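You operate a simulated robot arm through the tools that you are given. There is no shell and no other tool.

You run a simulated two-armed robot. Do the job below in one go: nothing can be reset, and whatever is moved stays where it is left.

TASK
Take the orange filter on the top of the grey bench and put it away on the top of the grey steel table. Fetch the small orange ring and set it on the yellow board. Take the small black ring and leave it on top of the white carton on the top of the grey bench. Turn the water knob to 3. Put the purple knob cap on the table top next to the stand. Fetch the thick purple ring and set it on the top of tank fifty-seven beside its raised block. Fetch the yellow filter and set it on the yellow mat on the low grey table. Take the blue cloth on the table top next to the stand and put it away on the middle shelf of the small rack. The order is free. Set down upright: orange filter, purple knob cap, yellow filter.
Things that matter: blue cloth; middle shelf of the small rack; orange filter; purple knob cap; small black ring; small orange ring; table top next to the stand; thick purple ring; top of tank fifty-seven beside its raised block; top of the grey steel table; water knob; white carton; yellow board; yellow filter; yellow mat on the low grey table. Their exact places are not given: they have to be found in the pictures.

It is judged by the outcome, as a careful person would: the job done as asked, and still so three seconds after it is handed in. It fails if anything else is knocked over, pushed out of place, dropped, spilled or broken. Lids that push on must go on centred and level and be pressed home; caps that screw on are set level and turned clockwise until they are tight. Flat cloth is picked up by pressing the open fingertips on it (5 to 10 N) and closing them slowly along it; thin cloth reads only 2 to 8 mm in the jaws.

THE ROBOT
Two 7-joint arms with two-finger grippers on one trunk, on a base that drives. Base frame: it is fixed to the floor where the robot stands at the start and does not move with it; the origin is under the middle of the robot, x ahead of it, y to its left, z up; the surface under the hand at the start is at about z = 85. Units: cm, degrees, N and s.
The left shoulder is at the start at [8.5, 21.6, 111.7], the right one opposite. With the tool pointing down near the work surface each hand reaches from about 32 to 82 cm from the robot's upright axis, wherever it stands, measured 20 degrees to its own side. Places, roughly: blue cloth (8x11x3 cm) [-750, -20, 80]; middle shelf of the small rack [-370, 380, 90]; orange filter [75, 0, 100]; purple knob cap (8x8x8 cm) [-500, -120, 40]; small black ring (6x6x2 cm) [90, -90, 90]; small orange ring (6x6x2 cm) [60, -50, 90]; table top next to the stand [-760, -40, 80]; thick purple ring (4x4x4 cm) [-570, -160, 80]; top of tank fifty-seven beside its raised block (1 [-344, -268, 32]; top of the grey steel table [-1040, -380, 80]; water knob [-90, 80, 90]; white carton [75, -25, 100]; yellow board (28x20x1 cm) [200, -140, 90]; yellow filter [-575, -175, 75]; yellow mat on the low grey table (15x15 cm) [-516, -112, 34]. Payload 3.18 kg a hand.
The TCP of each hand is the grasp point between the finger pads, 3 cm short of the fingertips. In the tool frame z runs along the fingers and y along their closing line. Largest opening 14.4 cm; the body of the gripper starts 10.3 cm behind the TCP.
Orientation is that of the tool frame in the base frame, as [roll, pitch, yaw] about the fixed x, y, z axes, in that order (R = Rz(yaw) Ry(pitch) Rx(roll)). With the fingers straight down and closing along the base's y, the tool's x points along the base's -x, its y along +y and its z along -z.

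THE INTERFACE
- The arms move only by the tool play_rows. It takes "left_rows", "right_rows" or both (then of equal length, played together; a hand with none holds still); each is a list of rows, each a list of 6 numbers: the shift along the base's x, y, z in cm, then the turn, a rotation vector about the base's x, y, z in degrees. In form: [[tx, ty, tz, ax, ay, az], ...]. A call has 1 to 20 rows; each row shifts and turns the commanded pose from where the row before left it. "left_jaw" and "right_jaw" are, for a hand that has rows, the finger opening in cm, from 0 to 14.4, set as the call begins (left out, the last holds). A row lasts 0.2 s, in which the tool goes at most 5 cm and 8.6 degrees; a call with a longer step from one row to the next is refused whole, and so is a gripper value outside its range. Where a pose cannot be reached the arm comes as near as it can. A force on the tool above 40 N (or 10 N above the force at the start of the call, whichever is more), or a blocked arm, ends the call early, and 0.2 s more pass. Each finger halts on what it meets, pressing with about 22 N; the grip force reading is that of the motor and also rises with nothing between the fingers. The clock runs only during rows and for 0.2 s after the last one: add rows that do not move to give the fingers time. It gives the time, the measured TCP pose, the force on the tool (base axes), the opening and the grip force at its end, in the units of the frame above (readings bear some noise), with the torque about the TCP (base axes, N m) and any sound that the robot's microphone picked up.
- Cameras (640 x 400 px; columns grow to the right, rows downward): "scene" is now at [17.12, -3.27, 130.39]; the picture's right is [-0.39, -0.92, 0.00], its down [-0.52, 0.22, -0.83] and it looks along [0.76, -0.32, -0.56] (base axes); focal length 258 px, centre (320, 200). "left" rides on the left gripper at [7.6, -1.6, -14.3] in its tool frame; the picture's right is [0.21, 0.98, 0.00], its down [-0.84, 0.18, -0.51] and it looks along [-0.50, 0.11, 0.86] (tool axes); focal length 218 px, centre (320, 200). "right" rides on the right gripper at [7.6, 1.6, -14.3] in its tool frame; the picture's right is [-0.21, 0.98, 0.00], its down [-0.84, -0.18, -0.51] and it looks along [-0.50, -0.11, 0.86] (tool axes); focal length 218 px, centre (320, 200).
- grab_frame(camera): a new picture of that camera. No time passes.
- raise_lower(by): slides the trunk up (or, below 0, down) by that many cm; the arms and the scene camera ride with it, the base frame stays. It gives what a move gives, with no picture.
- base_move(legs): drives the robot by 1 to 6 legs, each [ahead, left, turn to the left] in cm, cm and degrees, along the robot's own axes; the way and the turn of a leg run together, so that a leg with both is an arc; at most 150 cm and 180 degrees a leg. The arms and the cameras ride along, it lands a little off, and it stops where it bumps. It gives what a move gives.
- pan_tilt(pan, tilt): turns the head with the scene camera to pan (to the left, within 80 degrees either way) and tilt (down, from -29 to 69), counted from straight ahead of the robot. It gives what a move gives.
- point_at(camera, pixels): for up to 12 pixels [column, row] of the newest picture of that camera ("zoom" is the newest enlarged one), the place [x, y, z] in the base frame of the surface seen there, good to about 0.2 cm, but the place of the scene camera against the robot may be out by one fixed shift of up to 1.2 cm in any direction. No time passes.
- inspect(camera, box): a new picture of the part [left, top, right, bottom] of that camera's present view, enlarged. No time passes.
- sign_off(): hands the job in; it is judged then, once.

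Unless the task says otherwise, let go and move clear before handing in.

The tools are called as name(argument=value, ...) on one line, values as JSON. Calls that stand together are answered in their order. play_rows: Moves the arms, as the interface text tells. Its arguments: {"type":"object","properties":{"left_rows":{"type":"array","items":{"type":"array","items":{"type":"number"}}},"left_jaw":{"type":"number"},"right_rows":{"type":"array","items":{"type":"array","items":{"type":"number"}}},"right_jaw":{"type":"number"}},"required":[]} The other tools are called the same way: raise_lower (by) slides the trunk up or down; base_move (legs) drives the base; pan_tilt (pan, tilt) turns the head that bears the scene camera; grab_frame (camera) takes a picture; point_at (camera, pixels) gives the place of the surface under pixels of a picture; inspect (camera, box) takes an enlarged picture of a part of a camera's view; sign_off () hands the job in.

At the start:

```text
time_s: 0.0
left_position: [49.55, -0.3, 109.72]
left_ee_rot: [-179.9, 0.0, -180.0]
left_ft_force: [-0.3, 0.0, 0.1]
left_ft_torque: [-0.01, 0.0, 0.01]
left_opening: 14.38
left_gripper_force: 0.0
right_position: [46.2, -50.63, 107.0]
right_ee_rot: [180.0, 0.0, -180.0]
right_ft_force: [-0.2, -0.3, -0.4]
right_ft_torque: [-0.01, 0.01, -0.01]
right_opening: 14.4
right_gripper_force: 0.1
trunk travel left (down, up): [-20.0, 16.9]
robot x, y, heading: [0.22, 0.21, 0.0]
head pan, tilt: [-23.0, 34.2]
```

scene: 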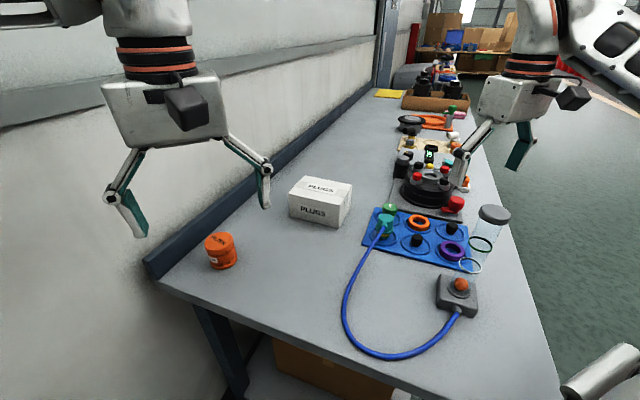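
right: 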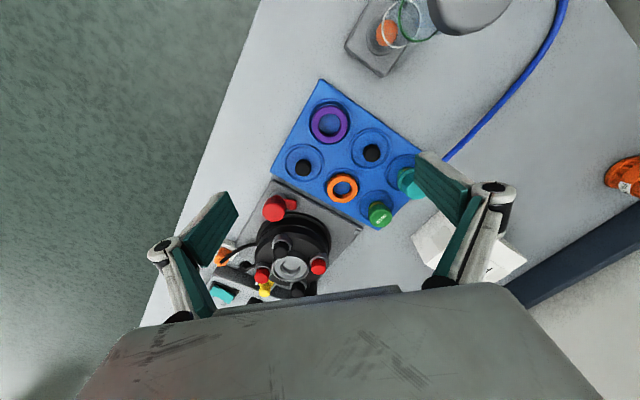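
left: 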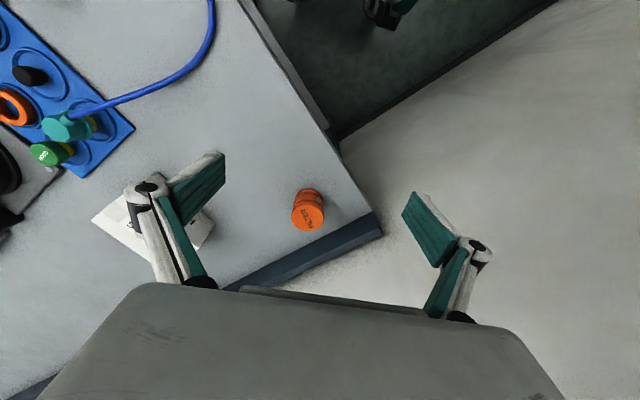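

The scene picture shows the orange filter at about (221,250), the white carton at (321,202), and an orange ring on the blue board at (418,223). I will measure these and look closer.

point_at(camera="scene", pixels=[[221, 238], [221, 262], [321, 185], [295, 195], [350, 190], [418, 222], [417, 216], [453, 252], [388, 93], [410, 125], [440, 145], [240, 290]])

inspect(camera="scene", box=[340, 60, 540, 200])

inspect(camera="scene", box=[340, 180, 540, 320])

```text
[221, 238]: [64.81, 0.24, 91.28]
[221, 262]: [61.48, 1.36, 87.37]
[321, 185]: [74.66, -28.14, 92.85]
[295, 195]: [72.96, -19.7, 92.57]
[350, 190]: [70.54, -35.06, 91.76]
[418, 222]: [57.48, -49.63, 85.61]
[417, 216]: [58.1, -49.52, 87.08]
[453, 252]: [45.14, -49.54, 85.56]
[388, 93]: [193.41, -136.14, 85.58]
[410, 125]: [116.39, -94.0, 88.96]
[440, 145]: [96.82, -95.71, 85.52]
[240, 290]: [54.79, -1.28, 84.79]
```

```text
2.86 times, centred on (440, 130) of scene
```

zoom: 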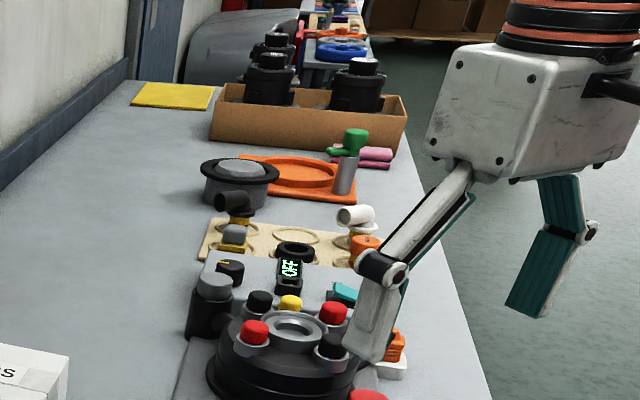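

```text
2.86 times, centred on (440, 250) of scene
```

zoom: 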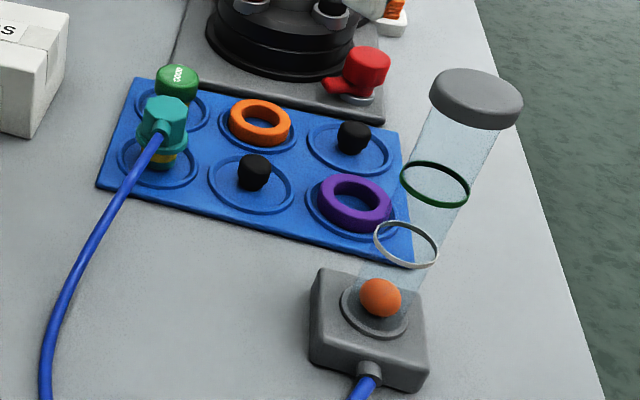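

The wrist pictures show the filter at (308,210) in left, and the orange ring at (342,187) in right. I will measure through these cameras to compare with the scene camera.

point_at(camera="left", pixels=[[308, 213], [306, 192], [295, 210], [322, 210], [308, 230], [200, 228], [112, 218], [5, 105], [308, 250]])

point_at(camera="right", pixels=[[330, 187], [354, 187], [342, 176], [342, 200], [342, 188], [500, 245], [330, 124], [222, 258], [371, 152], [440, 290]])

inspect(camera="left", box=[230, 150, 390, 250])

inspect(camera="right", box=[260, 70, 460, 240])

```text
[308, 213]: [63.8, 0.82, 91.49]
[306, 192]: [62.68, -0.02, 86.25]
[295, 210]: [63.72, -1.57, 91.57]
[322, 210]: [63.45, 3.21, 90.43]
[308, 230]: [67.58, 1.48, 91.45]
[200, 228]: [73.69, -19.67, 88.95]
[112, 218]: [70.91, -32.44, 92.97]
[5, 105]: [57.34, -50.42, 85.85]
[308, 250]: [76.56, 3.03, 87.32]
```

```text
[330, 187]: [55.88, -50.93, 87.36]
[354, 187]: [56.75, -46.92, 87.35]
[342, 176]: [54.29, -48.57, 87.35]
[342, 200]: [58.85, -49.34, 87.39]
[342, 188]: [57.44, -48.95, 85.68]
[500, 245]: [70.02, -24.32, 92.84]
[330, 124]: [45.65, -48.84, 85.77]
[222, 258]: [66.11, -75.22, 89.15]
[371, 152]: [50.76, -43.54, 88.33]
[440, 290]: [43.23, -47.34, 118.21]
```

```text
4.00 times, centred on (310, 200) of left
```

zoom: 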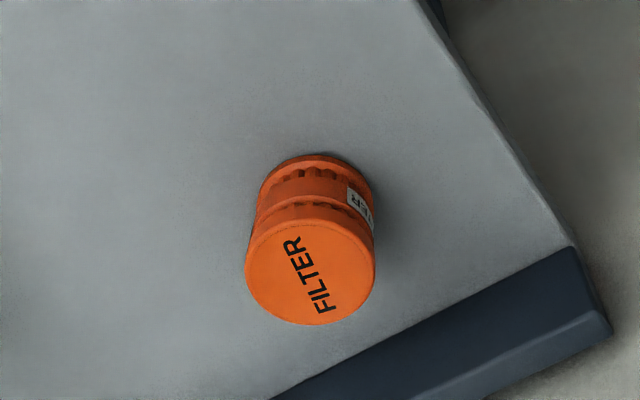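

```text
2.35 times, centred on (360, 155) of right
```

zoom: 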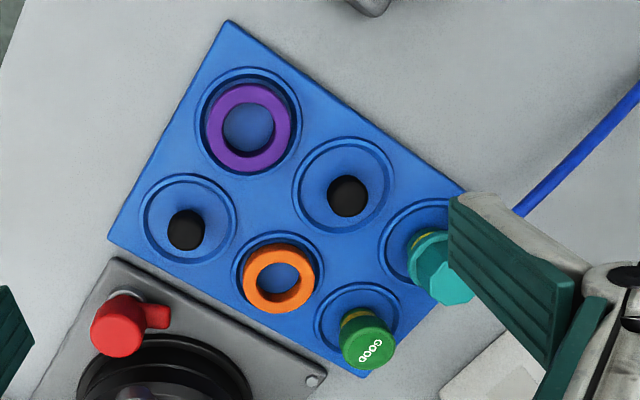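

The orange ring measures about (56.5, -48.9) with its top at z 87.4. Before I move, I will measure the tall tube near (480,240), because the hand must clear it, and look for the black ring from a zoom of the beige board.

inspect(camera="scene", box=[390, 110, 490, 210])

point_at(camera="scene", pixels=[[495, 212], [494, 218], [480, 239], [467, 263], [460, 285], [452, 203], [430, 185], [443, 147], [432, 150], [402, 165], [390, 208], [418, 222]])

```text
4.00 times, centred on (440, 160) of scene
```

zoom: 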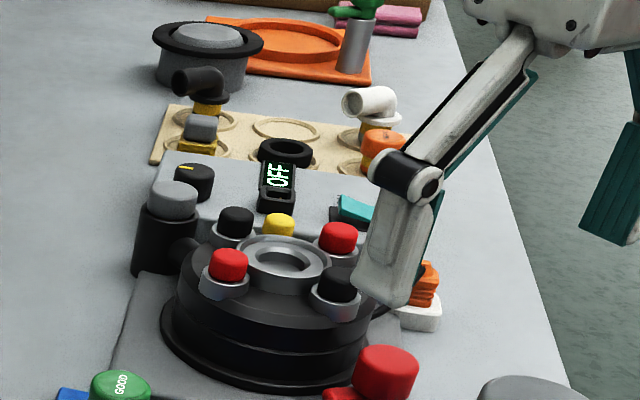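

```text
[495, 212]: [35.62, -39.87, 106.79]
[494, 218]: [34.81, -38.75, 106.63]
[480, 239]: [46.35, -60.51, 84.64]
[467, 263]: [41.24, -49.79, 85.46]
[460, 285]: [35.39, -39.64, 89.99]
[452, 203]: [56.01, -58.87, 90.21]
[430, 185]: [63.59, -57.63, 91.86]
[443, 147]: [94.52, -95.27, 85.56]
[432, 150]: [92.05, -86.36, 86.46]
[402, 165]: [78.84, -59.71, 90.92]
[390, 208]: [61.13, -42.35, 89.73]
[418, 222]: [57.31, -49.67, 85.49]
```

The tube stands on the button box at about (35,-39.5) up to z 107, so I must stay clear of it. Next I will measure the bench edges to plan how to drive alongside.

point_at(camera="scene", pixels=[[548, 380], [525, 280], [500, 200], [480, 145], [400, 385], [300, 345], [180, 290], [300, 180], [375, 85], [462, 100], [550, 230], [600, 300]])

pan_tilt(pan=-60, tilt=25)

grab_frame(camera="scene")

```text
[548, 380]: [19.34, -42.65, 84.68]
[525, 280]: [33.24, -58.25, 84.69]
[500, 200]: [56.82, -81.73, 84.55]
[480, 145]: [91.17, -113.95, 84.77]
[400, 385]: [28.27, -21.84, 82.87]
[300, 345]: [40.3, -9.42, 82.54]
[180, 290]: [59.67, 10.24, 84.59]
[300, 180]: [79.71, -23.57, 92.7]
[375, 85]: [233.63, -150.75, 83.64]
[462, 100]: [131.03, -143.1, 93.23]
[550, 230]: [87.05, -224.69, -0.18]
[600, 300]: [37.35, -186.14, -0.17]
```

```text
time_s: 1.0
left_position: [49.57, -0.35, 109.7]
left_ee_rot: [-180.0, 0.1, -179.9]
left_ft_force: [0.0, 0.1, 0.4]
left_ft_torque: [-0.01, 0.02, 0.01]
left_opening: 14.4
left_gripper_force: 0.0
right_position: [46.14, -50.62, 106.97]
right_ee_rot: [-180.0, 0.1, -179.8]
right_ft_force: [-0.1, -0.2, 0.4]
right_ft_torque: [0.0, -0.03, 0.02]
right_opening: 14.38
right_gripper_force: 0.1
trunk travel left (down, up): [-20.0, 16.9]
robot x, y, heading: [-0.15, 0.05, -0.1]
head pan, tilt: [-60.0, 25.0]
```

```text
taken
```

scene: 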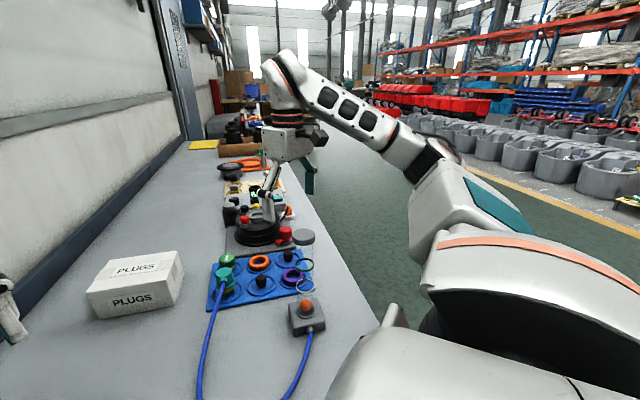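

The bench runs at -45° with its right edge along x+y≈-24. The orange ring is at (56.5,-48.9), so I will move the right hand above it with the jaws at 8 cm and check the view.

play_rows(right_rows=[[2.6, 0.43, -2.5, 0, 0, 0], [2.6, 0.43, -2.5, 0, 0, 0], [2.6, 0.43, -2.5, 0, 0, 0], [2.55, 0.43, -2.5, 0, 0, 0], [0, 0, 0, 0, 0, 0]], right_jaw=8.4)

grab_frame(camera="right")

grab_frame(camera="scene")

```text
time_s: 2.2
left_position: [49.48, -0.2, 109.8]
left_ee_rot: [180.0, 0.0, -180.0]
left_ft_force: [0.9, 0.5, 0.4]
left_ft_torque: [0.02, -0.07, 0.01]
left_opening: 14.4
left_gripper_force: 0.2
right_position: [56.75, -48.85, 96.92]
right_ee_rot: [-180.0, 0.0, 179.9]
right_ft_force: [0.8, 0.1, -0.8]
right_ft_torque: [-0.02, -0.03, -0.03]
right_opening: 8.38
right_gripper_force: 0.1
trunk travel left (down, up): [-20.0, 16.9]
robot x, y, heading: [0.14, -0.06, 0.3]
head pan, tilt: [-60.0, 25.0]
```

```text
taken
```

right: 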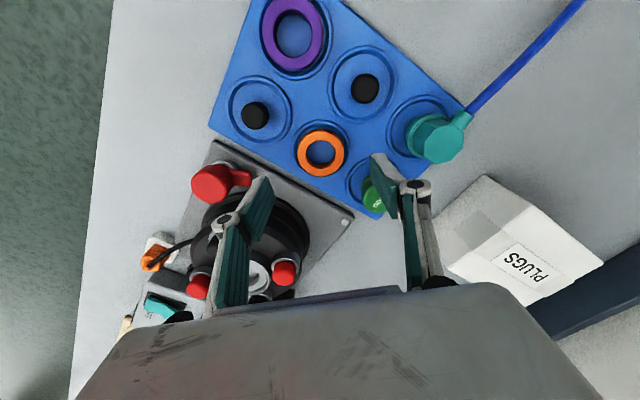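

```text
taken
```

scene: 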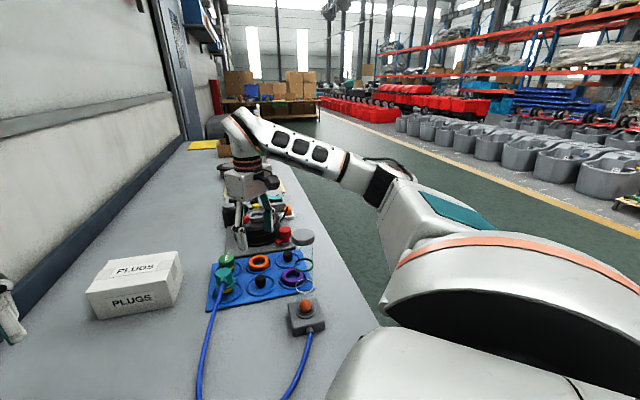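

The ring appears at (321,153), right under the grasp line. I will measure it once more from here before going down.

point_at(camera="right", pixels=[[302, 153], [340, 154], [321, 135], [320, 172], [321, 154], [350, 205], [377, 195], [265, 180]])

inspect(camera="right", box=[240, 100, 400, 200])

```text
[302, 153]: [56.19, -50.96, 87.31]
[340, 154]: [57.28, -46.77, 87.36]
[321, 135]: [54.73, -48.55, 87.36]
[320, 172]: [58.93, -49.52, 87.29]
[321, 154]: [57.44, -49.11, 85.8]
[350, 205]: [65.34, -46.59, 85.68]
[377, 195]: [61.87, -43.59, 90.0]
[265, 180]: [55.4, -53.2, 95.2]
```

```text
4.00 times, centred on (320, 150) of right
```

zoom: 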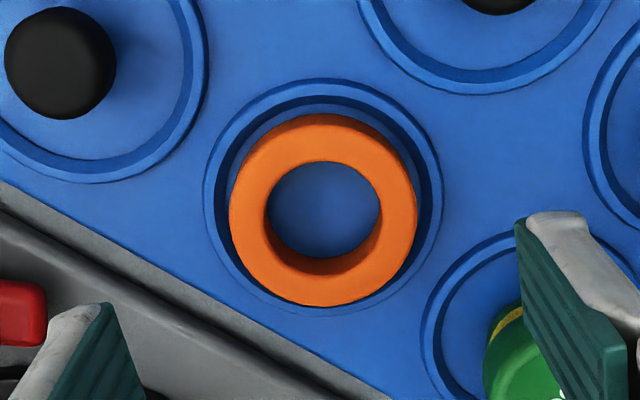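

The ring centre is (56.8,-49.0), with its top at 87.3. I will check the red knob's handle at (240,178) for clearance before lowering.

point_at(camera="right", pixels=[[210, 182], [235, 178], [246, 178], [225, 170], [230, 185]])

```text
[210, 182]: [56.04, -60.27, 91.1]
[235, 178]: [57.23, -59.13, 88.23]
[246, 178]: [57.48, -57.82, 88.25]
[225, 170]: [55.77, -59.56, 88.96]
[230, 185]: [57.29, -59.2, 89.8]
```

The handle ends at y -57.5, which leaves over 3 cm of clearance. I will lower 7.8 cm and close on the ring.

play_rows(right_rows=[[0, -0.15, -2.6, 0, 0, 0], [0, 0, -2.6, 0, 0, 0], [0, 0, -2.5, 0, 0, 0], [0, 0, 0, 0, 0, 0]], right_jaw=7.8)

play_rows(right_rows=[[0, 0, 0, 0, 0, 0], [0, 0, 0, 0, 0, 0], [0, 0, 0, 0, 0, 0]], right_jaw=4)

grab_frame(camera="right")

```text
time_s: 3.2
left_position: [49.49, -0.22, 109.75]
left_ee_rot: [180.0, 0.0, -180.0]
left_ft_force: [0.7, -0.2, -0.3]
left_ft_torque: [-0.01, 0.01, 0.03]
left_opening: 14.39
left_gripper_force: 0.0
right_position: [56.65, -49.04, 89.34]
right_ee_rot: [-180.0, -0.1, 180.0]
right_ft_force: [0.6, 0.1, -0.9]
right_ft_torque: [0.0, -0.02, 0.0]
right_opening: 7.78
right_gripper_force: 0.1
trunk travel left (down, up): [-20.0, 16.9]
robot x, y, heading: [0.13, 0.02, 0.1]
head pan, tilt: [-60.0, 25.0]
```

```text
time_s: 4.0
left_position: [49.37, -0.33, 109.79]
left_ee_rot: [-180.0, -0.1, 180.0]
left_ft_force: [0.5, -0.6, 0.3]
left_ft_torque: [-0.02, -0.02, 0.0]
left_opening: 14.38
left_gripper_force: 0.1
right_position: [56.71, -49.14, 89.27]
right_ee_rot: [180.0, 0.0, -180.0]
right_ft_force: [0.5, 0.1, -0.7]
right_ft_torque: [0.03, 0.01, 0.01]
right_opening: 5.36
right_gripper_force: 22.5
trunk travel left (down, up): [-20.0, 16.9]
robot x, y, heading: [0.27, 0.01, 0.1]
head pan, tilt: [-60.0, 25.0]
```

```text
taken
```

right: 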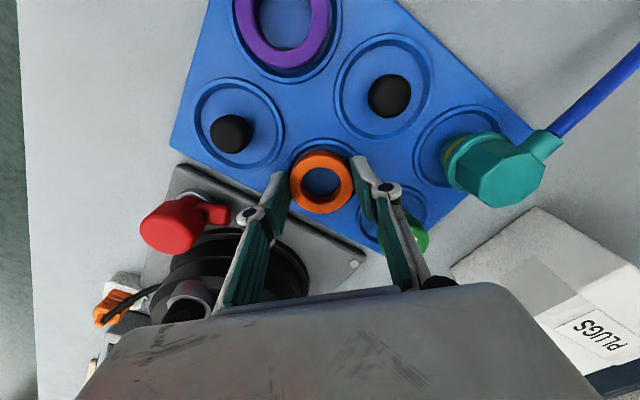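

The jaws hold the ring at 5.36 cm with 22 N. I will lift it straight up.

play_rows(right_rows=[[0, 0, 3, 0, 0, 0], [0, 0, 4, 0, 0, 0], [0, 0, 4, 0, 0, 0], [0, 0, 4, 0, 0, 0], [0, 0, 4, 0, 0, 0], [0, 0, 0, 0, 0, 0]])

raise_lower(by=10)

grab_frame(camera="right")

pan_tilt(pan=-45, tilt=60)

grab_frame(camera="scene")

```text
time_s: 5.4
left_position: [49.55, -0.29, 109.5]
left_ee_rot: [-180.0, -0.1, -180.0]
left_ft_force: [0.0, -0.6, 0.3]
left_ft_torque: [-0.03, -0.01, 0.0]
left_opening: 14.4
left_gripper_force: 0.1
right_position: [56.76, -49.17, 108.29]
right_ee_rot: [180.0, 0.0, 180.0]
right_ft_force: [0.3, -0.3, -0.2]
right_ft_torque: [0.01, 0.03, -0.04]
right_opening: 5.31
right_gripper_force: 21.8
trunk travel left (down, up): [-20.0, 16.9]
robot x, y, heading: [-0.34, 0.13, -0.0]
head pan, tilt: [-60.0, 25.0]
```

```text
time_s: 6.8
left_position: [49.64, -0.28, 119.68]
left_ee_rot: [179.9, 0.0, -179.9]
left_ft_force: [0.2, 0.0, 0.2]
left_ft_torque: [0.0, 0.02, 0.03]
left_opening: 14.39
left_gripper_force: 0.0
right_position: [56.64, -49.15, 118.24]
right_ee_rot: [-180.0, 0.0, -180.0]
right_ft_force: [1.4, 0.4, -0.3]
right_ft_torque: [0.02, 0.04, 0.0]
right_opening: 5.34
right_gripper_force: 22.0
trunk travel left (down, up): [-30.0, 6.9]
robot x, y, heading: [-0.11, 0.38, 0.2]
head pan, tilt: [-60.0, 25.0]
```

```text
taken
```

right: 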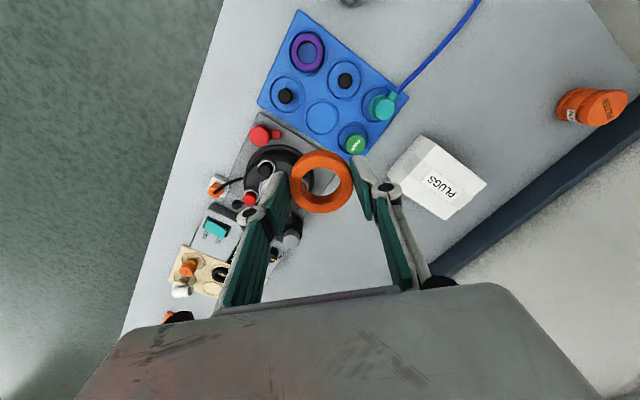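

```text
time_s: 7.8
left_position: [49.51, -0.24, 119.73]
left_ee_rot: [-179.9, 0.0, -180.0]
left_ft_force: [0.3, 0.0, -0.4]
left_ft_torque: [0.01, -0.03, 0.03]
left_opening: 14.41
left_gripper_force: 0.0
right_position: [56.59, -48.96, 118.32]
right_ee_rot: [-180.0, 0.0, 180.0]
right_ft_force: [0.0, -0.9, -0.1]
right_ft_torque: [0.03, 0.01, 0.01]
right_opening: 5.34
right_gripper_force: 22.6
trunk travel left (down, up): [-30.0, 6.9]
robot x, y, heading: [-0.06, 0.05, -0.1]
head pan, tilt: [-45.0, 60.0]
```

```text
taken
```

scene: 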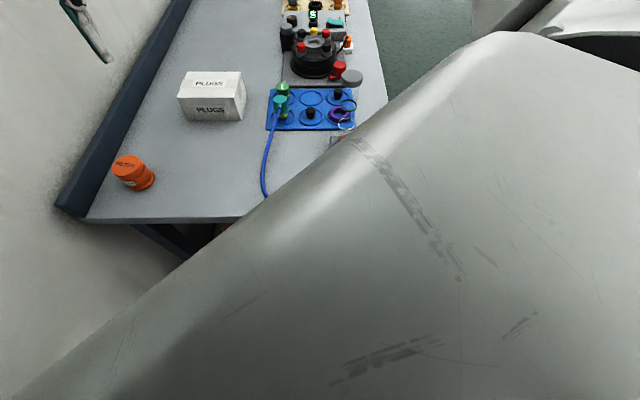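

The ring hangs level between the fingertips. Before driving to the bench's right side I will look to the right and left for obstacles.

pan_tilt(pan=-80, tilt=10)

grab_frame(camera="scene")

pan_tilt(pan=80, tilt=20)

grab_frame(camera="scene")

```text
time_s: 8.9
left_position: [49.53, -0.26, 119.73]
left_ee_rot: [180.0, 0.1, 179.9]
left_ft_force: [-0.5, -0.9, -0.5]
left_ft_torque: [-0.01, -0.01, 0.02]
left_opening: 14.41
left_gripper_force: 0.1
right_position: [56.59, -49.0, 118.36]
right_ee_rot: [180.0, 0.0, -180.0]
right_ft_force: [-0.3, 1.1, -0.5]
right_ft_torque: [0.0, -0.04, -0.01]
right_opening: 5.35
right_gripper_force: 22.2
trunk travel left (down, up): [-30.0, 6.9]
robot x, y, heading: [-0.17, 0.13, 0.2]
head pan, tilt: [-80.0, 10.0]
```

```text
taken
```

scene: 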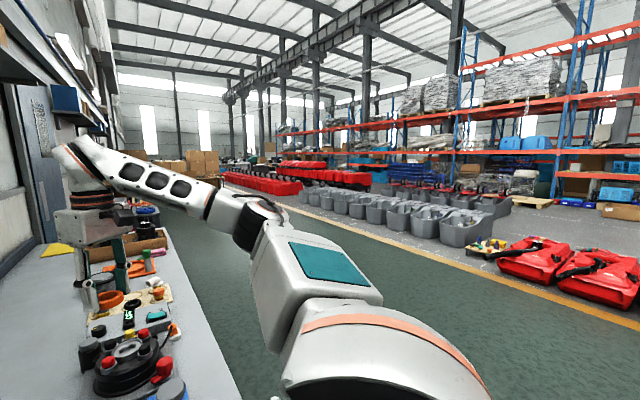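

```text
time_s: 11.4
left_position: [49.47, -0.3, 119.81]
left_ee_rot: [-180.0, 0.0, -180.0]
left_ft_force: [0.0, 0.4, 0.4]
left_ft_torque: [-0.01, -0.04, 0.01]
left_opening: 14.39
left_gripper_force: 0.0
right_position: [56.58, -49.18, 118.32]
right_ee_rot: [-180.0, 0.1, -180.0]
right_ft_force: [-0.5, -0.2, -0.8]
right_ft_torque: [-0.04, 0.05, 0.02]
right_opening: 5.35
right_gripper_force: 22.0
trunk travel left (down, up): [-30.0, 6.9]
robot x, y, heading: [-0.16, -0.37, -0.0]
head pan, tilt: [80.0, 20.0]
```

```text
taken
```

scene: 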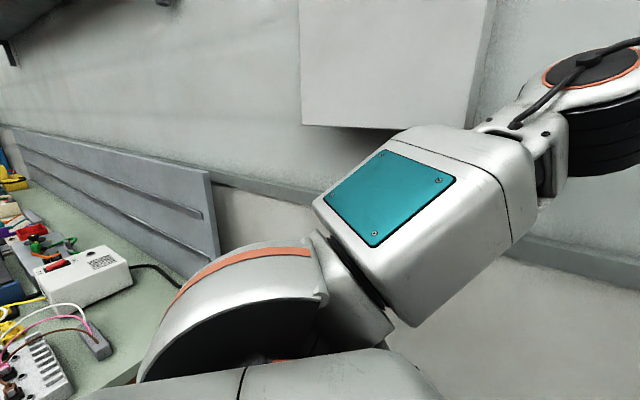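

The aisle to the right is clear, and another bench stands behind-left. I will measure its nearest parts before reversing.

point_at(camera="scene", pixels=[[100, 380], [140, 375], [150, 330], [200, 290], [215, 200], [100, 270], [30, 385], [10, 350], [60, 300], [60, 250], [20, 180], [70, 200]])

inspect(camera="scene", box=[0, 150, 250, 400])

```text
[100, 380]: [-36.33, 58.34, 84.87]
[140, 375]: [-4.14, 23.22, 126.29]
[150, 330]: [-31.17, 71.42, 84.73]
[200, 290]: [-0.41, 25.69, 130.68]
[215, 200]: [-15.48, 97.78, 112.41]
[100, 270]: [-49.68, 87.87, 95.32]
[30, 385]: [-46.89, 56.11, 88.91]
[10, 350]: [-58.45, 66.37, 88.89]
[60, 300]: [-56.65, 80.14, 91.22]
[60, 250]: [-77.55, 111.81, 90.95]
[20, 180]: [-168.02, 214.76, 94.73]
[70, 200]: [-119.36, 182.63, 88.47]
```

```text
1.60 times, centred on (125, 275) of scene
```

zoom: 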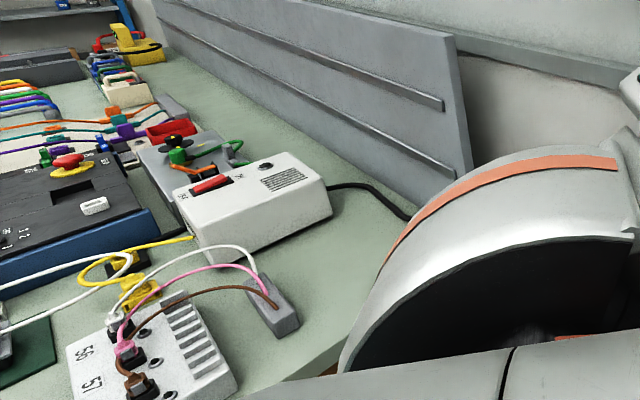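

The rear bench's nearest end is about (-36,58), so I will leave the gap along the (-1,-1) diagonal. Then I turn to face the right bench's long side and slide along it, with the trunk raised.

raise_lower(by=6.5)

base_move(legs=[[-53, -53, 0], [0, 0, 45]])

pan_tilt(pan=-50, tilt=25)

grab_frame(camera="scene")

```text
time_s: 12.4
left_position: [49.49, -0.26, 126.2]
left_ee_rot: [179.9, -0.1, 179.9]
left_ft_force: [-0.3, -0.1, 0.5]
left_ft_torque: [-0.02, -0.02, 0.0]
left_opening: 14.41
left_gripper_force: 0.0
right_position: [56.64, -49.07, 124.77]
right_ee_rot: [-180.0, -0.1, -179.9]
right_ft_force: [0.7, 1.1, 0.3]
right_ft_torque: [0.01, 0.02, 0.01]
right_opening: 5.32
right_gripper_force: 22.4
trunk travel left (down, up): [-36.5, 0.4]
robot x, y, heading: [0.46, 0.09, 0.2]
head pan, tilt: [80.0, 20.0]
```

```text
time_s: 19.6
left_position: [-16.77, -18.76, 126.31]
left_ee_rot: [180.0, -0.1, -136.4]
left_ft_force: [-0.8, -0.4, -0.5]
left_ft_torque: [-0.06, 0.01, 0.01]
left_opening: 14.39
left_gripper_force: 0.2
right_position: [22.1, -49.29, 124.93]
right_ee_rot: [-180.0, 0.0, -136.6]
right_ft_force: [0.0, -0.6, -0.2]
right_ft_torque: [0.02, 0.04, -0.04]
right_opening: 5.33
right_gripper_force: 21.9
trunk travel left (down, up): [-36.5, 0.4]
robot x, y, heading: [-52.85, -52.53, 43.8]
head pan, tilt: [80.0, 20.0]
```

```text
time_s: 21.8
left_position: [-16.77, -18.78, 126.2]
left_ee_rot: [-180.0, 0.0, -136.3]
left_ft_force: [0.0, 0.5, 0.5]
left_ft_torque: [-0.03, 0.03, -0.01]
left_opening: 14.38
left_gripper_force: 0.0
right_position: [21.89, -49.34, 124.74]
right_ee_rot: [-179.9, 0.0, -136.4]
right_ft_force: [0.4, -0.3, -0.9]
right_ft_torque: [-0.01, 0.02, 0.02]
right_opening: 5.33
right_gripper_force: 22.2
trunk travel left (down, up): [-36.5, 0.4]
robot x, y, heading: [-52.64, -52.41, 43.6]
head pan, tilt: [-50.0, 25.0]
```

```text
taken
```

scene: 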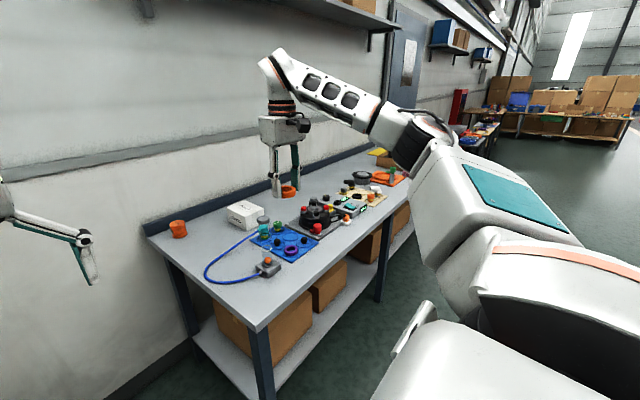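

The robot stands at (-53,-52), heading 43.6°, and the long side of the bench is clear. I will slide right about 146 cm to be opposite the black ring.

base_move(legs=[[0, 0, 1.4], [0, -142, 0]])

pan_tilt(pan=0, tilt=40)

grab_frame(camera="scene")

```text
time_s: 34.8
left_position: [83.1, -120.4, 126.13]
left_ee_rot: [180.0, 0.1, -135.8]
left_ft_force: [-0.3, -1.2, 0.0]
left_ft_torque: [0.01, 0.03, -0.03]
left_opening: 14.4
left_gripper_force: 0.1
right_position: [122.1, -150.63, 124.86]
right_ee_rot: [180.0, 0.0, -135.9]
right_ft_force: [-1.1, 0.6, -0.2]
right_ft_torque: [-0.01, 0.0, 0.02]
right_opening: 5.3
right_gripper_force: 21.9
trunk travel left (down, up): [-36.5, 0.4]
robot x, y, heading: [47.23, -154.5, 44.1]
head pan, tilt: [-50.0, 25.0]
```

```text
time_s: 36.0
left_position: [83.09, -120.43, 126.32]
left_ee_rot: [-180.0, 0.0, -136.0]
left_ft_force: [-0.2, 0.4, 0.1]
left_ft_torque: [-0.02, 0.0, 0.02]
left_opening: 14.4
left_gripper_force: 0.1
right_position: [122.06, -150.6, 124.87]
right_ee_rot: [180.0, -0.1, -135.9]
right_ft_force: [0.5, 0.2, -0.9]
right_ft_torque: [-0.02, 0.0, -0.01]
right_opening: 5.34
right_gripper_force: 21.9
trunk travel left (down, up): [-36.5, 0.4]
robot x, y, heading: [47.45, -154.67, 44.1]
head pan, tilt: [0.0, 40.0]
```

```text
taken
```

scene: 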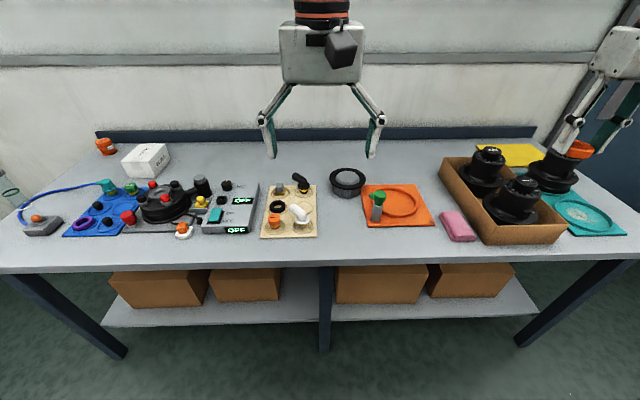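

The whole bench is in view: black ring at (277,207), yellow board at (507,153) behind the box of black parts, and carton at (146,160). I will measure these and the tall parts.

point_at(camera="scene", pixels=[[277, 201], [277, 207], [480, 146], [540, 146], [505, 164], [508, 153], [490, 151], [525, 182], [556, 170], [146, 150], [320, 262], [440, 160]])

inspect(camera="scene", box=[240, 150, 360, 250])

inspect(camera="scene", box=[420, 110, 640, 250])

```text
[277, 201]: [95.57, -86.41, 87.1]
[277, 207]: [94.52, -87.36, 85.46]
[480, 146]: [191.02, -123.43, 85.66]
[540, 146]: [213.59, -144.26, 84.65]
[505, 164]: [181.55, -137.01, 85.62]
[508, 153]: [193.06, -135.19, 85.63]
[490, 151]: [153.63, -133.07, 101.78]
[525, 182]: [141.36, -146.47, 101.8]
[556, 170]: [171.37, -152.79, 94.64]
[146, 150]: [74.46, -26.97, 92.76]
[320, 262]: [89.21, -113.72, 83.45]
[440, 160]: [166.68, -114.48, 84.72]
```

```text
4.00 times, centred on (300, 200) of scene
```

zoom: 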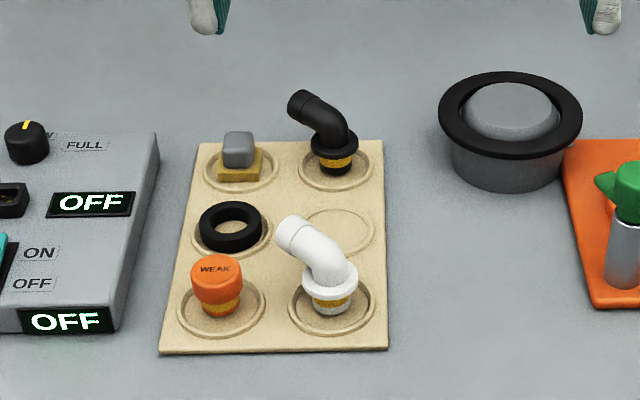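

```text
2.86 times, centred on (530, 180) of scene
```

zoom: 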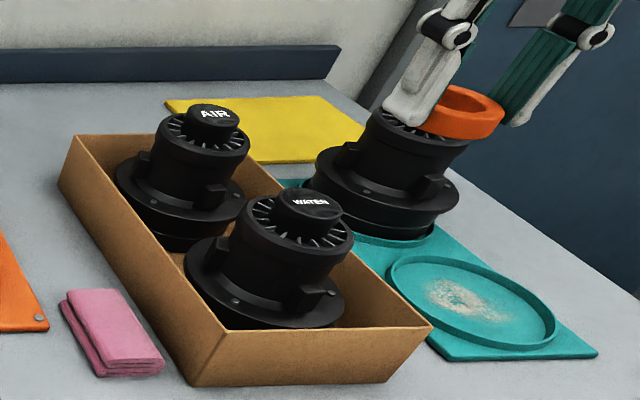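

The black ring is at about (95,-87) on the beige board, and the yellow board is centred near (193,-135). I will look straight down to see how far my own base sticks out relative to the bench edge.

pan_tilt(pan=0, tilt=69)

grab_frame(camera="scene")

point_at(camera="scene", pixels=[[320, 380], [320, 340], [320, 300], [320, 250], [320, 200], [200, 380], [440, 380], [200, 150], [320, 160], [320, 130], [100, 380], [540, 380]])

```text
time_s: 36.9
left_position: [83.16, -120.39, 126.28]
left_ee_rot: [180.0, 0.0, -135.8]
left_ft_force: [1.1, -0.5, -0.4]
left_ft_torque: [0.01, -0.01, -0.01]
left_opening: 14.39
left_gripper_force: 0.1
right_position: [122.05, -150.71, 124.83]
right_ee_rot: [-180.0, 0.0, -136.0]
right_ft_force: [-0.2, 0.4, 0.0]
right_ft_torque: [-0.03, -0.03, 0.01]
right_opening: 5.34
right_gripper_force: 21.8
trunk travel left (down, up): [-36.5, 0.4]
robot x, y, heading: [47.44, -155.21, 44.0]
head pan, tilt: [0.0, 68.8]
```

```text
taken
```

scene: 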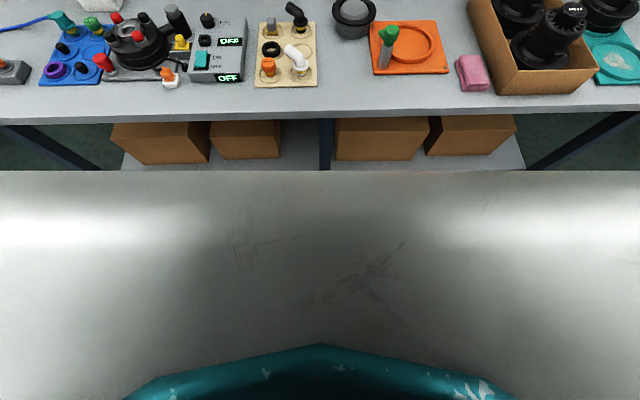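

```text
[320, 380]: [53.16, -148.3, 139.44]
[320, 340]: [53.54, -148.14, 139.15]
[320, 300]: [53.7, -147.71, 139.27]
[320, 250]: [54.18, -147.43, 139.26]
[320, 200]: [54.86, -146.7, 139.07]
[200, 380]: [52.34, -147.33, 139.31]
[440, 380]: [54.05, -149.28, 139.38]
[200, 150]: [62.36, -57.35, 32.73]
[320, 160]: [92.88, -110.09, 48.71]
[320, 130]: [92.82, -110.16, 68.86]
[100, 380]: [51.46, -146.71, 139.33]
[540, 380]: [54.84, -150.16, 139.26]
```

My torso hides the base, so I will stay at a standoff of about 35 cm, the one the start position proved safe. I drive 24 cm ahead toward the bench.

base_move(legs=[[24, 0, 0.8]])

grab_frame(camera="left")

pan_tilt(pan=5, tilt=45)

grab_frame(camera="scene")

```text
time_s: 38.7
left_position: [99.71, -103.09, 126.27]
left_ee_rot: [-179.9, 0.0, -135.0]
left_ft_force: [0.4, -0.5, -0.4]
left_ft_torque: [-0.03, 0.02, 0.0]
left_opening: 14.41
left_gripper_force: 0.1
right_position: [139.15, -132.59, 124.97]
right_ee_rot: [-180.0, -0.2, -135.1]
right_ft_force: [0.4, -0.4, -0.9]
right_ft_torque: [-0.05, -0.01, 0.03]
right_opening: 5.29
right_gripper_force: 22.0
trunk travel left (down, up): [-36.5, 0.4]
robot x, y, heading: [64.67, -137.88, 44.8]
head pan, tilt: [0.0, 68.8]
```

```text
taken
```

left: 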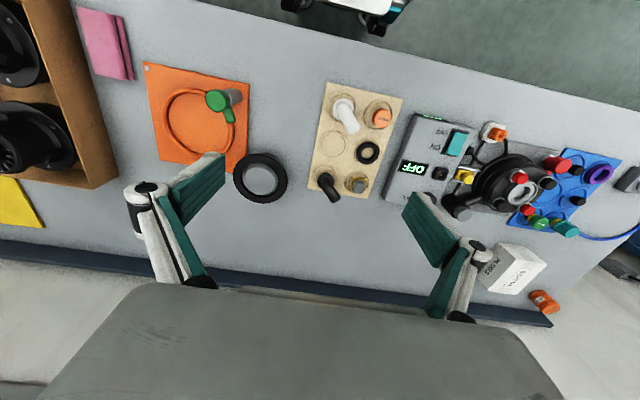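

```text
time_s: 39.6
left_position: [99.61, -103.15, 126.29]
left_ee_rot: [179.9, 0.0, -135.1]
left_ft_force: [-0.3, 0.6, -0.4]
left_ft_torque: [0.03, -0.02, 0.0]
left_opening: 14.4
left_gripper_force: 0.1
right_position: [139.08, -132.73, 124.93]
right_ee_rot: [-180.0, 0.0, -135.1]
right_ft_force: [-0.1, 0.0, -0.5]
right_ft_torque: [0.0, 0.02, -0.03]
right_opening: 5.33
right_gripper_force: 21.9
trunk travel left (down, up): [-36.5, 0.4]
robot x, y, heading: [64.79, -137.92, 44.9]
head pan, tilt: [5.0, 45.0]
```

```text
taken
```

scene: 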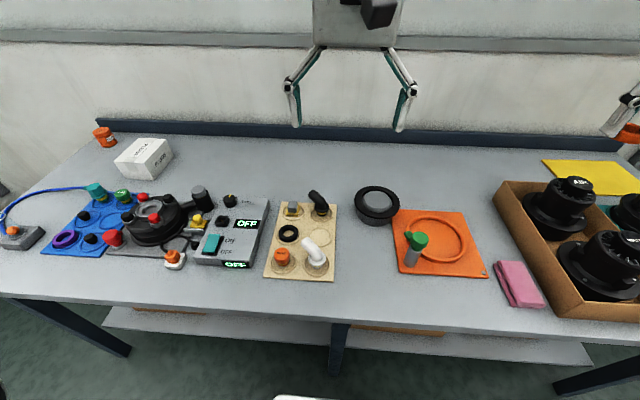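

The left picture shows the black ring at (368,152) and the front of my own base at the top (345,8). I will measure the ring, the base's front and the bench edge.

point_at(camera="left", pixels=[[375, 22], [345, 6], [296, 5], [360, 152], [376, 153], [368, 144], [368, 160], [368, 152], [340, 30], [345, 45], [382, 118], [342, 108]])

inspect(camera="left", box=[300, 80, 420, 210])

point_at(camera="scene", pixels=[[300, 397], [288, 225], [288, 240], [279, 233], [297, 233], [288, 233], [308, 205], [310, 257]])

```text
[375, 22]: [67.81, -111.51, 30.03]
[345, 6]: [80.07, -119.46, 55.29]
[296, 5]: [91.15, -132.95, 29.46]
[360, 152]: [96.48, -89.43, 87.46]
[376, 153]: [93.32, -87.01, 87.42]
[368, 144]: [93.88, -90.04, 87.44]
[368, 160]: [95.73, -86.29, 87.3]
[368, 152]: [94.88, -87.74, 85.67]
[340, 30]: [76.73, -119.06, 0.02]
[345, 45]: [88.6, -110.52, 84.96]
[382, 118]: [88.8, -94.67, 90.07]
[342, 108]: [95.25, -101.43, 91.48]
```

```text
3.08 times, centred on (360, 145) of left
```

zoom: 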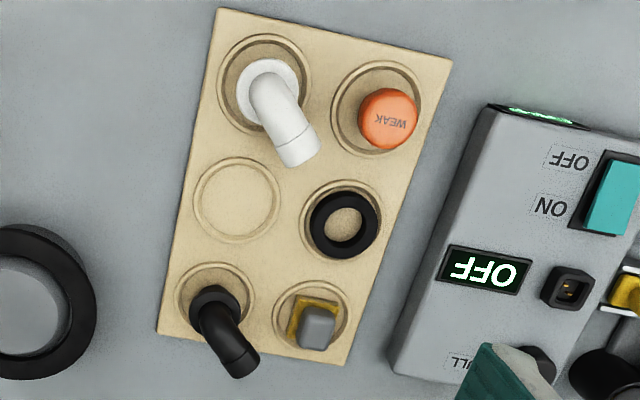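

```text
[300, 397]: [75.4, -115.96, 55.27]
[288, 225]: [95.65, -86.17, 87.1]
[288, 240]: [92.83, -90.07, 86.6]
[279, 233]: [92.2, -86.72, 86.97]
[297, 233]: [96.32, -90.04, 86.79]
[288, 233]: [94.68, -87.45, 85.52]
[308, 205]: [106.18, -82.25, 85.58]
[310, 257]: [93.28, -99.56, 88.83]
```

The base front is about 24 cm ahead of the axis, so it sits 11 cm clear of the bench edge. The black ring centre is (94.85,-88.2), top 87.4. I will bring the left hand above it.

play_rows(left_rows=[[-1.2, 3.73, -2, 0, 0, 0], [-1.2, 3.73, -2, 0, 0, 0], [-1.2, 3.73, -2.5, 0, 0, 0], [-1.2, 3.73, -2.5, 0, 0, 0], [0, 0, -4.8, 0, 0, 0], [0, 0, -4.8, 0, 0, 0], [0, 0, -4.8, 0, 0, 0], [0, 0, -4.8, 0, 0, 0], [0, 0, -2, 0, 0, 0], [0, 0, 0, 0, 0, 0]], left_jaw=7.8)

grab_frame(camera="left")

inspect(camera="left", box=[220, 80, 420, 230])

```text
time_s: 41.8
left_position: [94.8, -88.45, 96.01]
left_ee_rot: [-180.0, -0.1, -135.1]
left_ft_force: [0.8, -0.1, -0.5]
left_ft_torque: [0.04, 0.01, 0.01]
left_opening: 7.81
left_gripper_force: 0.0
right_position: [139.12, -132.79, 124.91]
right_ee_rot: [180.0, 0.0, -135.1]
right_ft_force: [0.0, -0.6, 0.0]
right_ft_torque: [0.02, 0.0, 0.03]
right_opening: 5.35
right_gripper_force: 22.4
trunk travel left (down, up): [-36.5, 0.4]
robot x, y, heading: [64.29, -137.52, 45.1]
head pan, tilt: [5.0, 45.0]
```

```text
taken
```

left: 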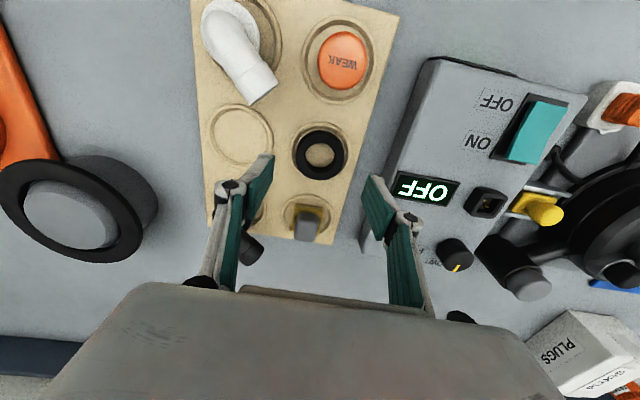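

```text
2.67 times, centred on (320, 155) of left
```

zoom: 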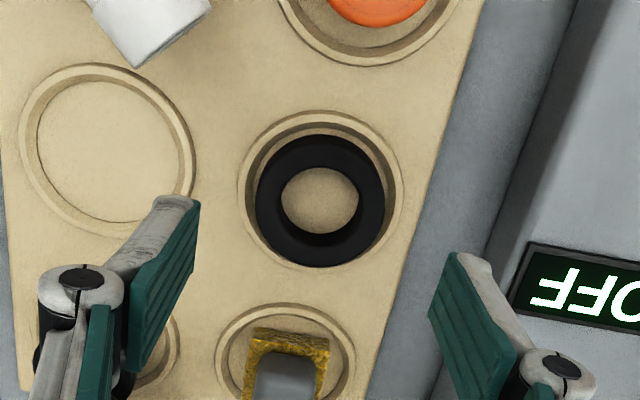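

The ring is at (320,155), right below the hand. I will check the ring and the display box's edge at (395,165).

point_at(camera="left", pixels=[[297, 155], [343, 155], [320, 134], [319, 176], [320, 155], [405, 150], [395, 165], [372, 165], [310, 225], [345, 62], [430, 185]])

```text
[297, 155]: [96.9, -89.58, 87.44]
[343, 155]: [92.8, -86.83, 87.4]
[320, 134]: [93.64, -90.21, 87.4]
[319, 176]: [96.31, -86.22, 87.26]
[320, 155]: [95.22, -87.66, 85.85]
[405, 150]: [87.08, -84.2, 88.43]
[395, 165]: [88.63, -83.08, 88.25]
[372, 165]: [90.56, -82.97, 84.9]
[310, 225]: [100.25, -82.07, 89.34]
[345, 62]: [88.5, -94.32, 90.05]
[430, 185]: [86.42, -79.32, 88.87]
```

The ring centre is (94.9,-88.2) and the box edge is 8 cm away. I lower to z 89.2 and close.

play_rows(left_rows=[[0.1, 0.22, -2.4, 0, 0, 0], [0, 0, -2.2, 0, 0, 0], [0, 0, -2.2, 0, 0, 0], [0, 0, 0, 0, 0, 0]])

play_rows(left_rows=[[0, 0, 0, 0, 0, 0], [0, 0, 0, 0, 0, 0], [0, 0, 0, 0, 0, 0]], left_jaw=4)

play_rows(left_rows=[[0, 0, 2, 0, 0, 0], [0, 0, 4, 0, 0, 0], [0, 0, 4, 0, 0, 0], [0, 0, 4, 0, 0, 0], [0, 0, 4, 0, 0, 0], [0, 0, 4, 0, 0, 0], [0, 0, 4, 0, 0, 0], [0, 0, 4, 0, 0, 0], [0, 0, 0, 0, 0, 0]])

grab_frame(camera="left")

```text
time_s: 42.8
left_position: [95.02, -88.09, 89.21]
left_ee_rot: [180.0, 0.2, -135.0]
left_ft_force: [0.3, -0.3, 1.1]
left_ft_torque: [0.0, -0.01, 0.0]
left_opening: 7.79
left_gripper_force: 0.0
right_position: [139.08, -132.65, 124.88]
right_ee_rot: [-180.0, 0.0, -135.2]
right_ft_force: [0.2, 0.3, -0.3]
right_ft_torque: [0.02, 0.02, 0.0]
right_opening: 5.34
right_gripper_force: 22.1
trunk travel left (down, up): [-36.5, 0.4]
robot x, y, heading: [64.47, -137.71, 45.2]
head pan, tilt: [5.0, 45.0]
```

```text
time_s: 43.6
left_position: [94.9, -88.0, 89.21]
left_ee_rot: [179.9, 0.0, -135.1]
left_ft_force: [0.5, -0.7, 0.1]
left_ft_torque: [0.01, -0.01, 0.02]
left_opening: 5.33
left_gripper_force: 21.9
right_position: [139.12, -132.59, 124.82]
right_ee_rot: [180.0, 0.0, -135.1]
right_ft_force: [0.0, -0.4, -0.9]
right_ft_torque: [0.04, 0.05, 0.02]
right_opening: 5.34
right_gripper_force: 22.0
trunk travel left (down, up): [-36.5, 0.4]
robot x, y, heading: [64.55, -137.78, 44.9]
head pan, tilt: [5.0, 45.0]
```

```text
time_s: 45.6
left_position: [94.98, -87.79, 119.31]
left_ee_rot: [-180.0, 0.0, -135.0]
left_ft_force: [0.0, -0.4, -0.2]
left_ft_torque: [-0.03, 0.05, 0.0]
left_opening: 5.35
left_gripper_force: 22.3
right_position: [139.19, -132.7, 124.89]
right_ee_rot: [-180.0, 0.0, -135.1]
right_ft_force: [0.2, -0.9, -0.6]
right_ft_torque: [-0.02, 0.03, 0.0]
right_opening: 5.35
right_gripper_force: 22.4
trunk travel left (down, up): [-36.5, 0.4]
robot x, y, heading: [64.36, -137.9, 44.7]
head pan, tilt: [5.0, 45.0]
```

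```text
taken
```

left: 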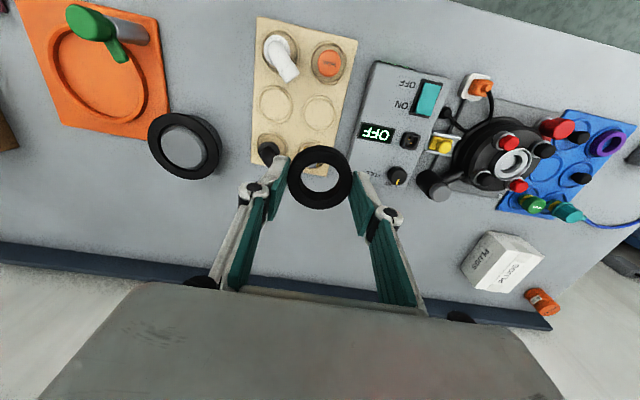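

Both rings are held level. I will look right along the bench before sliding toward the yellow board.

pan_tilt(pan=-45, tilt=30)

grab_frame(camera="scene")

grab_frame(camera="right")

```text
time_s: 46.8
left_position: [94.9, -87.7, 119.26]
left_ee_rot: [180.0, 0.0, -135.0]
left_ft_force: [-0.5, -0.2, -0.1]
left_ft_torque: [-0.01, 0.01, 0.0]
left_opening: 5.32
left_gripper_force: 22.3
right_position: [139.13, -132.71, 124.88]
right_ee_rot: [179.9, 0.0, -135.1]
right_ft_force: [0.7, -0.2, 0.4]
right_ft_torque: [0.04, -0.04, -0.01]
right_opening: 5.31
right_gripper_force: 22.7
trunk travel left (down, up): [-36.5, 0.4]
robot x, y, heading: [64.49, -137.87, 44.7]
head pan, tilt: [-45.0, 30.0]
```

```text
taken
```

scene: 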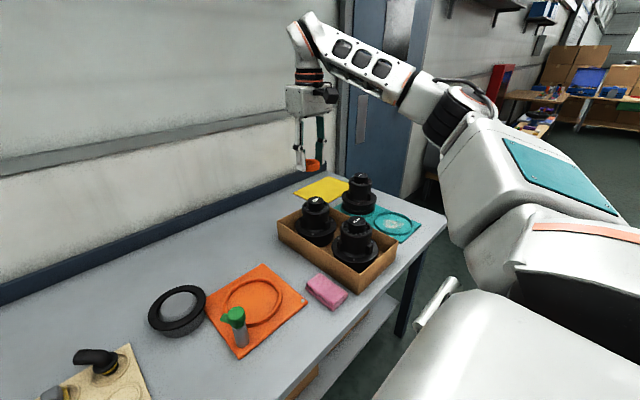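

```text
taken
```

right: 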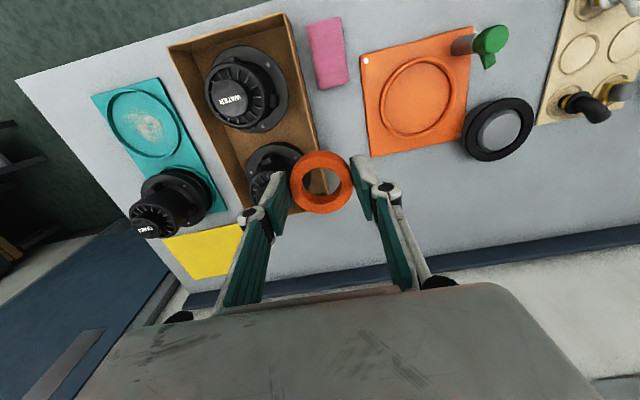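

The yellow board is at (205,250) in the right picture, with one black hood at (150,220) next to it. I will measure the board and the hood heights.

point_at(camera="right", pixels=[[165, 238], [240, 226], [188, 277], [228, 272], [205, 252], [145, 226], [190, 200], [155, 185], [20, 80], [272, 178], [235, 95], [180, 300]])

point_at(camera="scene", pixels=[[297, 193], [325, 178], [349, 185], [310, 202], [358, 177], [316, 200], [357, 218], [440, 215], [372, 190]])

```text
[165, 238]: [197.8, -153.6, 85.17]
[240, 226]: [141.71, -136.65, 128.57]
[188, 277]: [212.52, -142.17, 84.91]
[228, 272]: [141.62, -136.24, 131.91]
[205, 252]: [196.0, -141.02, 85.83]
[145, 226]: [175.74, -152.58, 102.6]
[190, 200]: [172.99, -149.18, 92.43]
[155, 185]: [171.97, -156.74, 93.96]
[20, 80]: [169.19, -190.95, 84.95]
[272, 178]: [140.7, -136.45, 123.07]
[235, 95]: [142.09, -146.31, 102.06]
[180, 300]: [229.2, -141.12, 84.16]
```

```text
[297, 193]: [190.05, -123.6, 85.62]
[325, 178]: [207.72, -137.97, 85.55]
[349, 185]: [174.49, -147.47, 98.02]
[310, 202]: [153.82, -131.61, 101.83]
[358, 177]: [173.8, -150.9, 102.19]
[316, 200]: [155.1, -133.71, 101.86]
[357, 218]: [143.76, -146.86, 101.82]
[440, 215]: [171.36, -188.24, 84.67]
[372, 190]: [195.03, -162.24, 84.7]
```

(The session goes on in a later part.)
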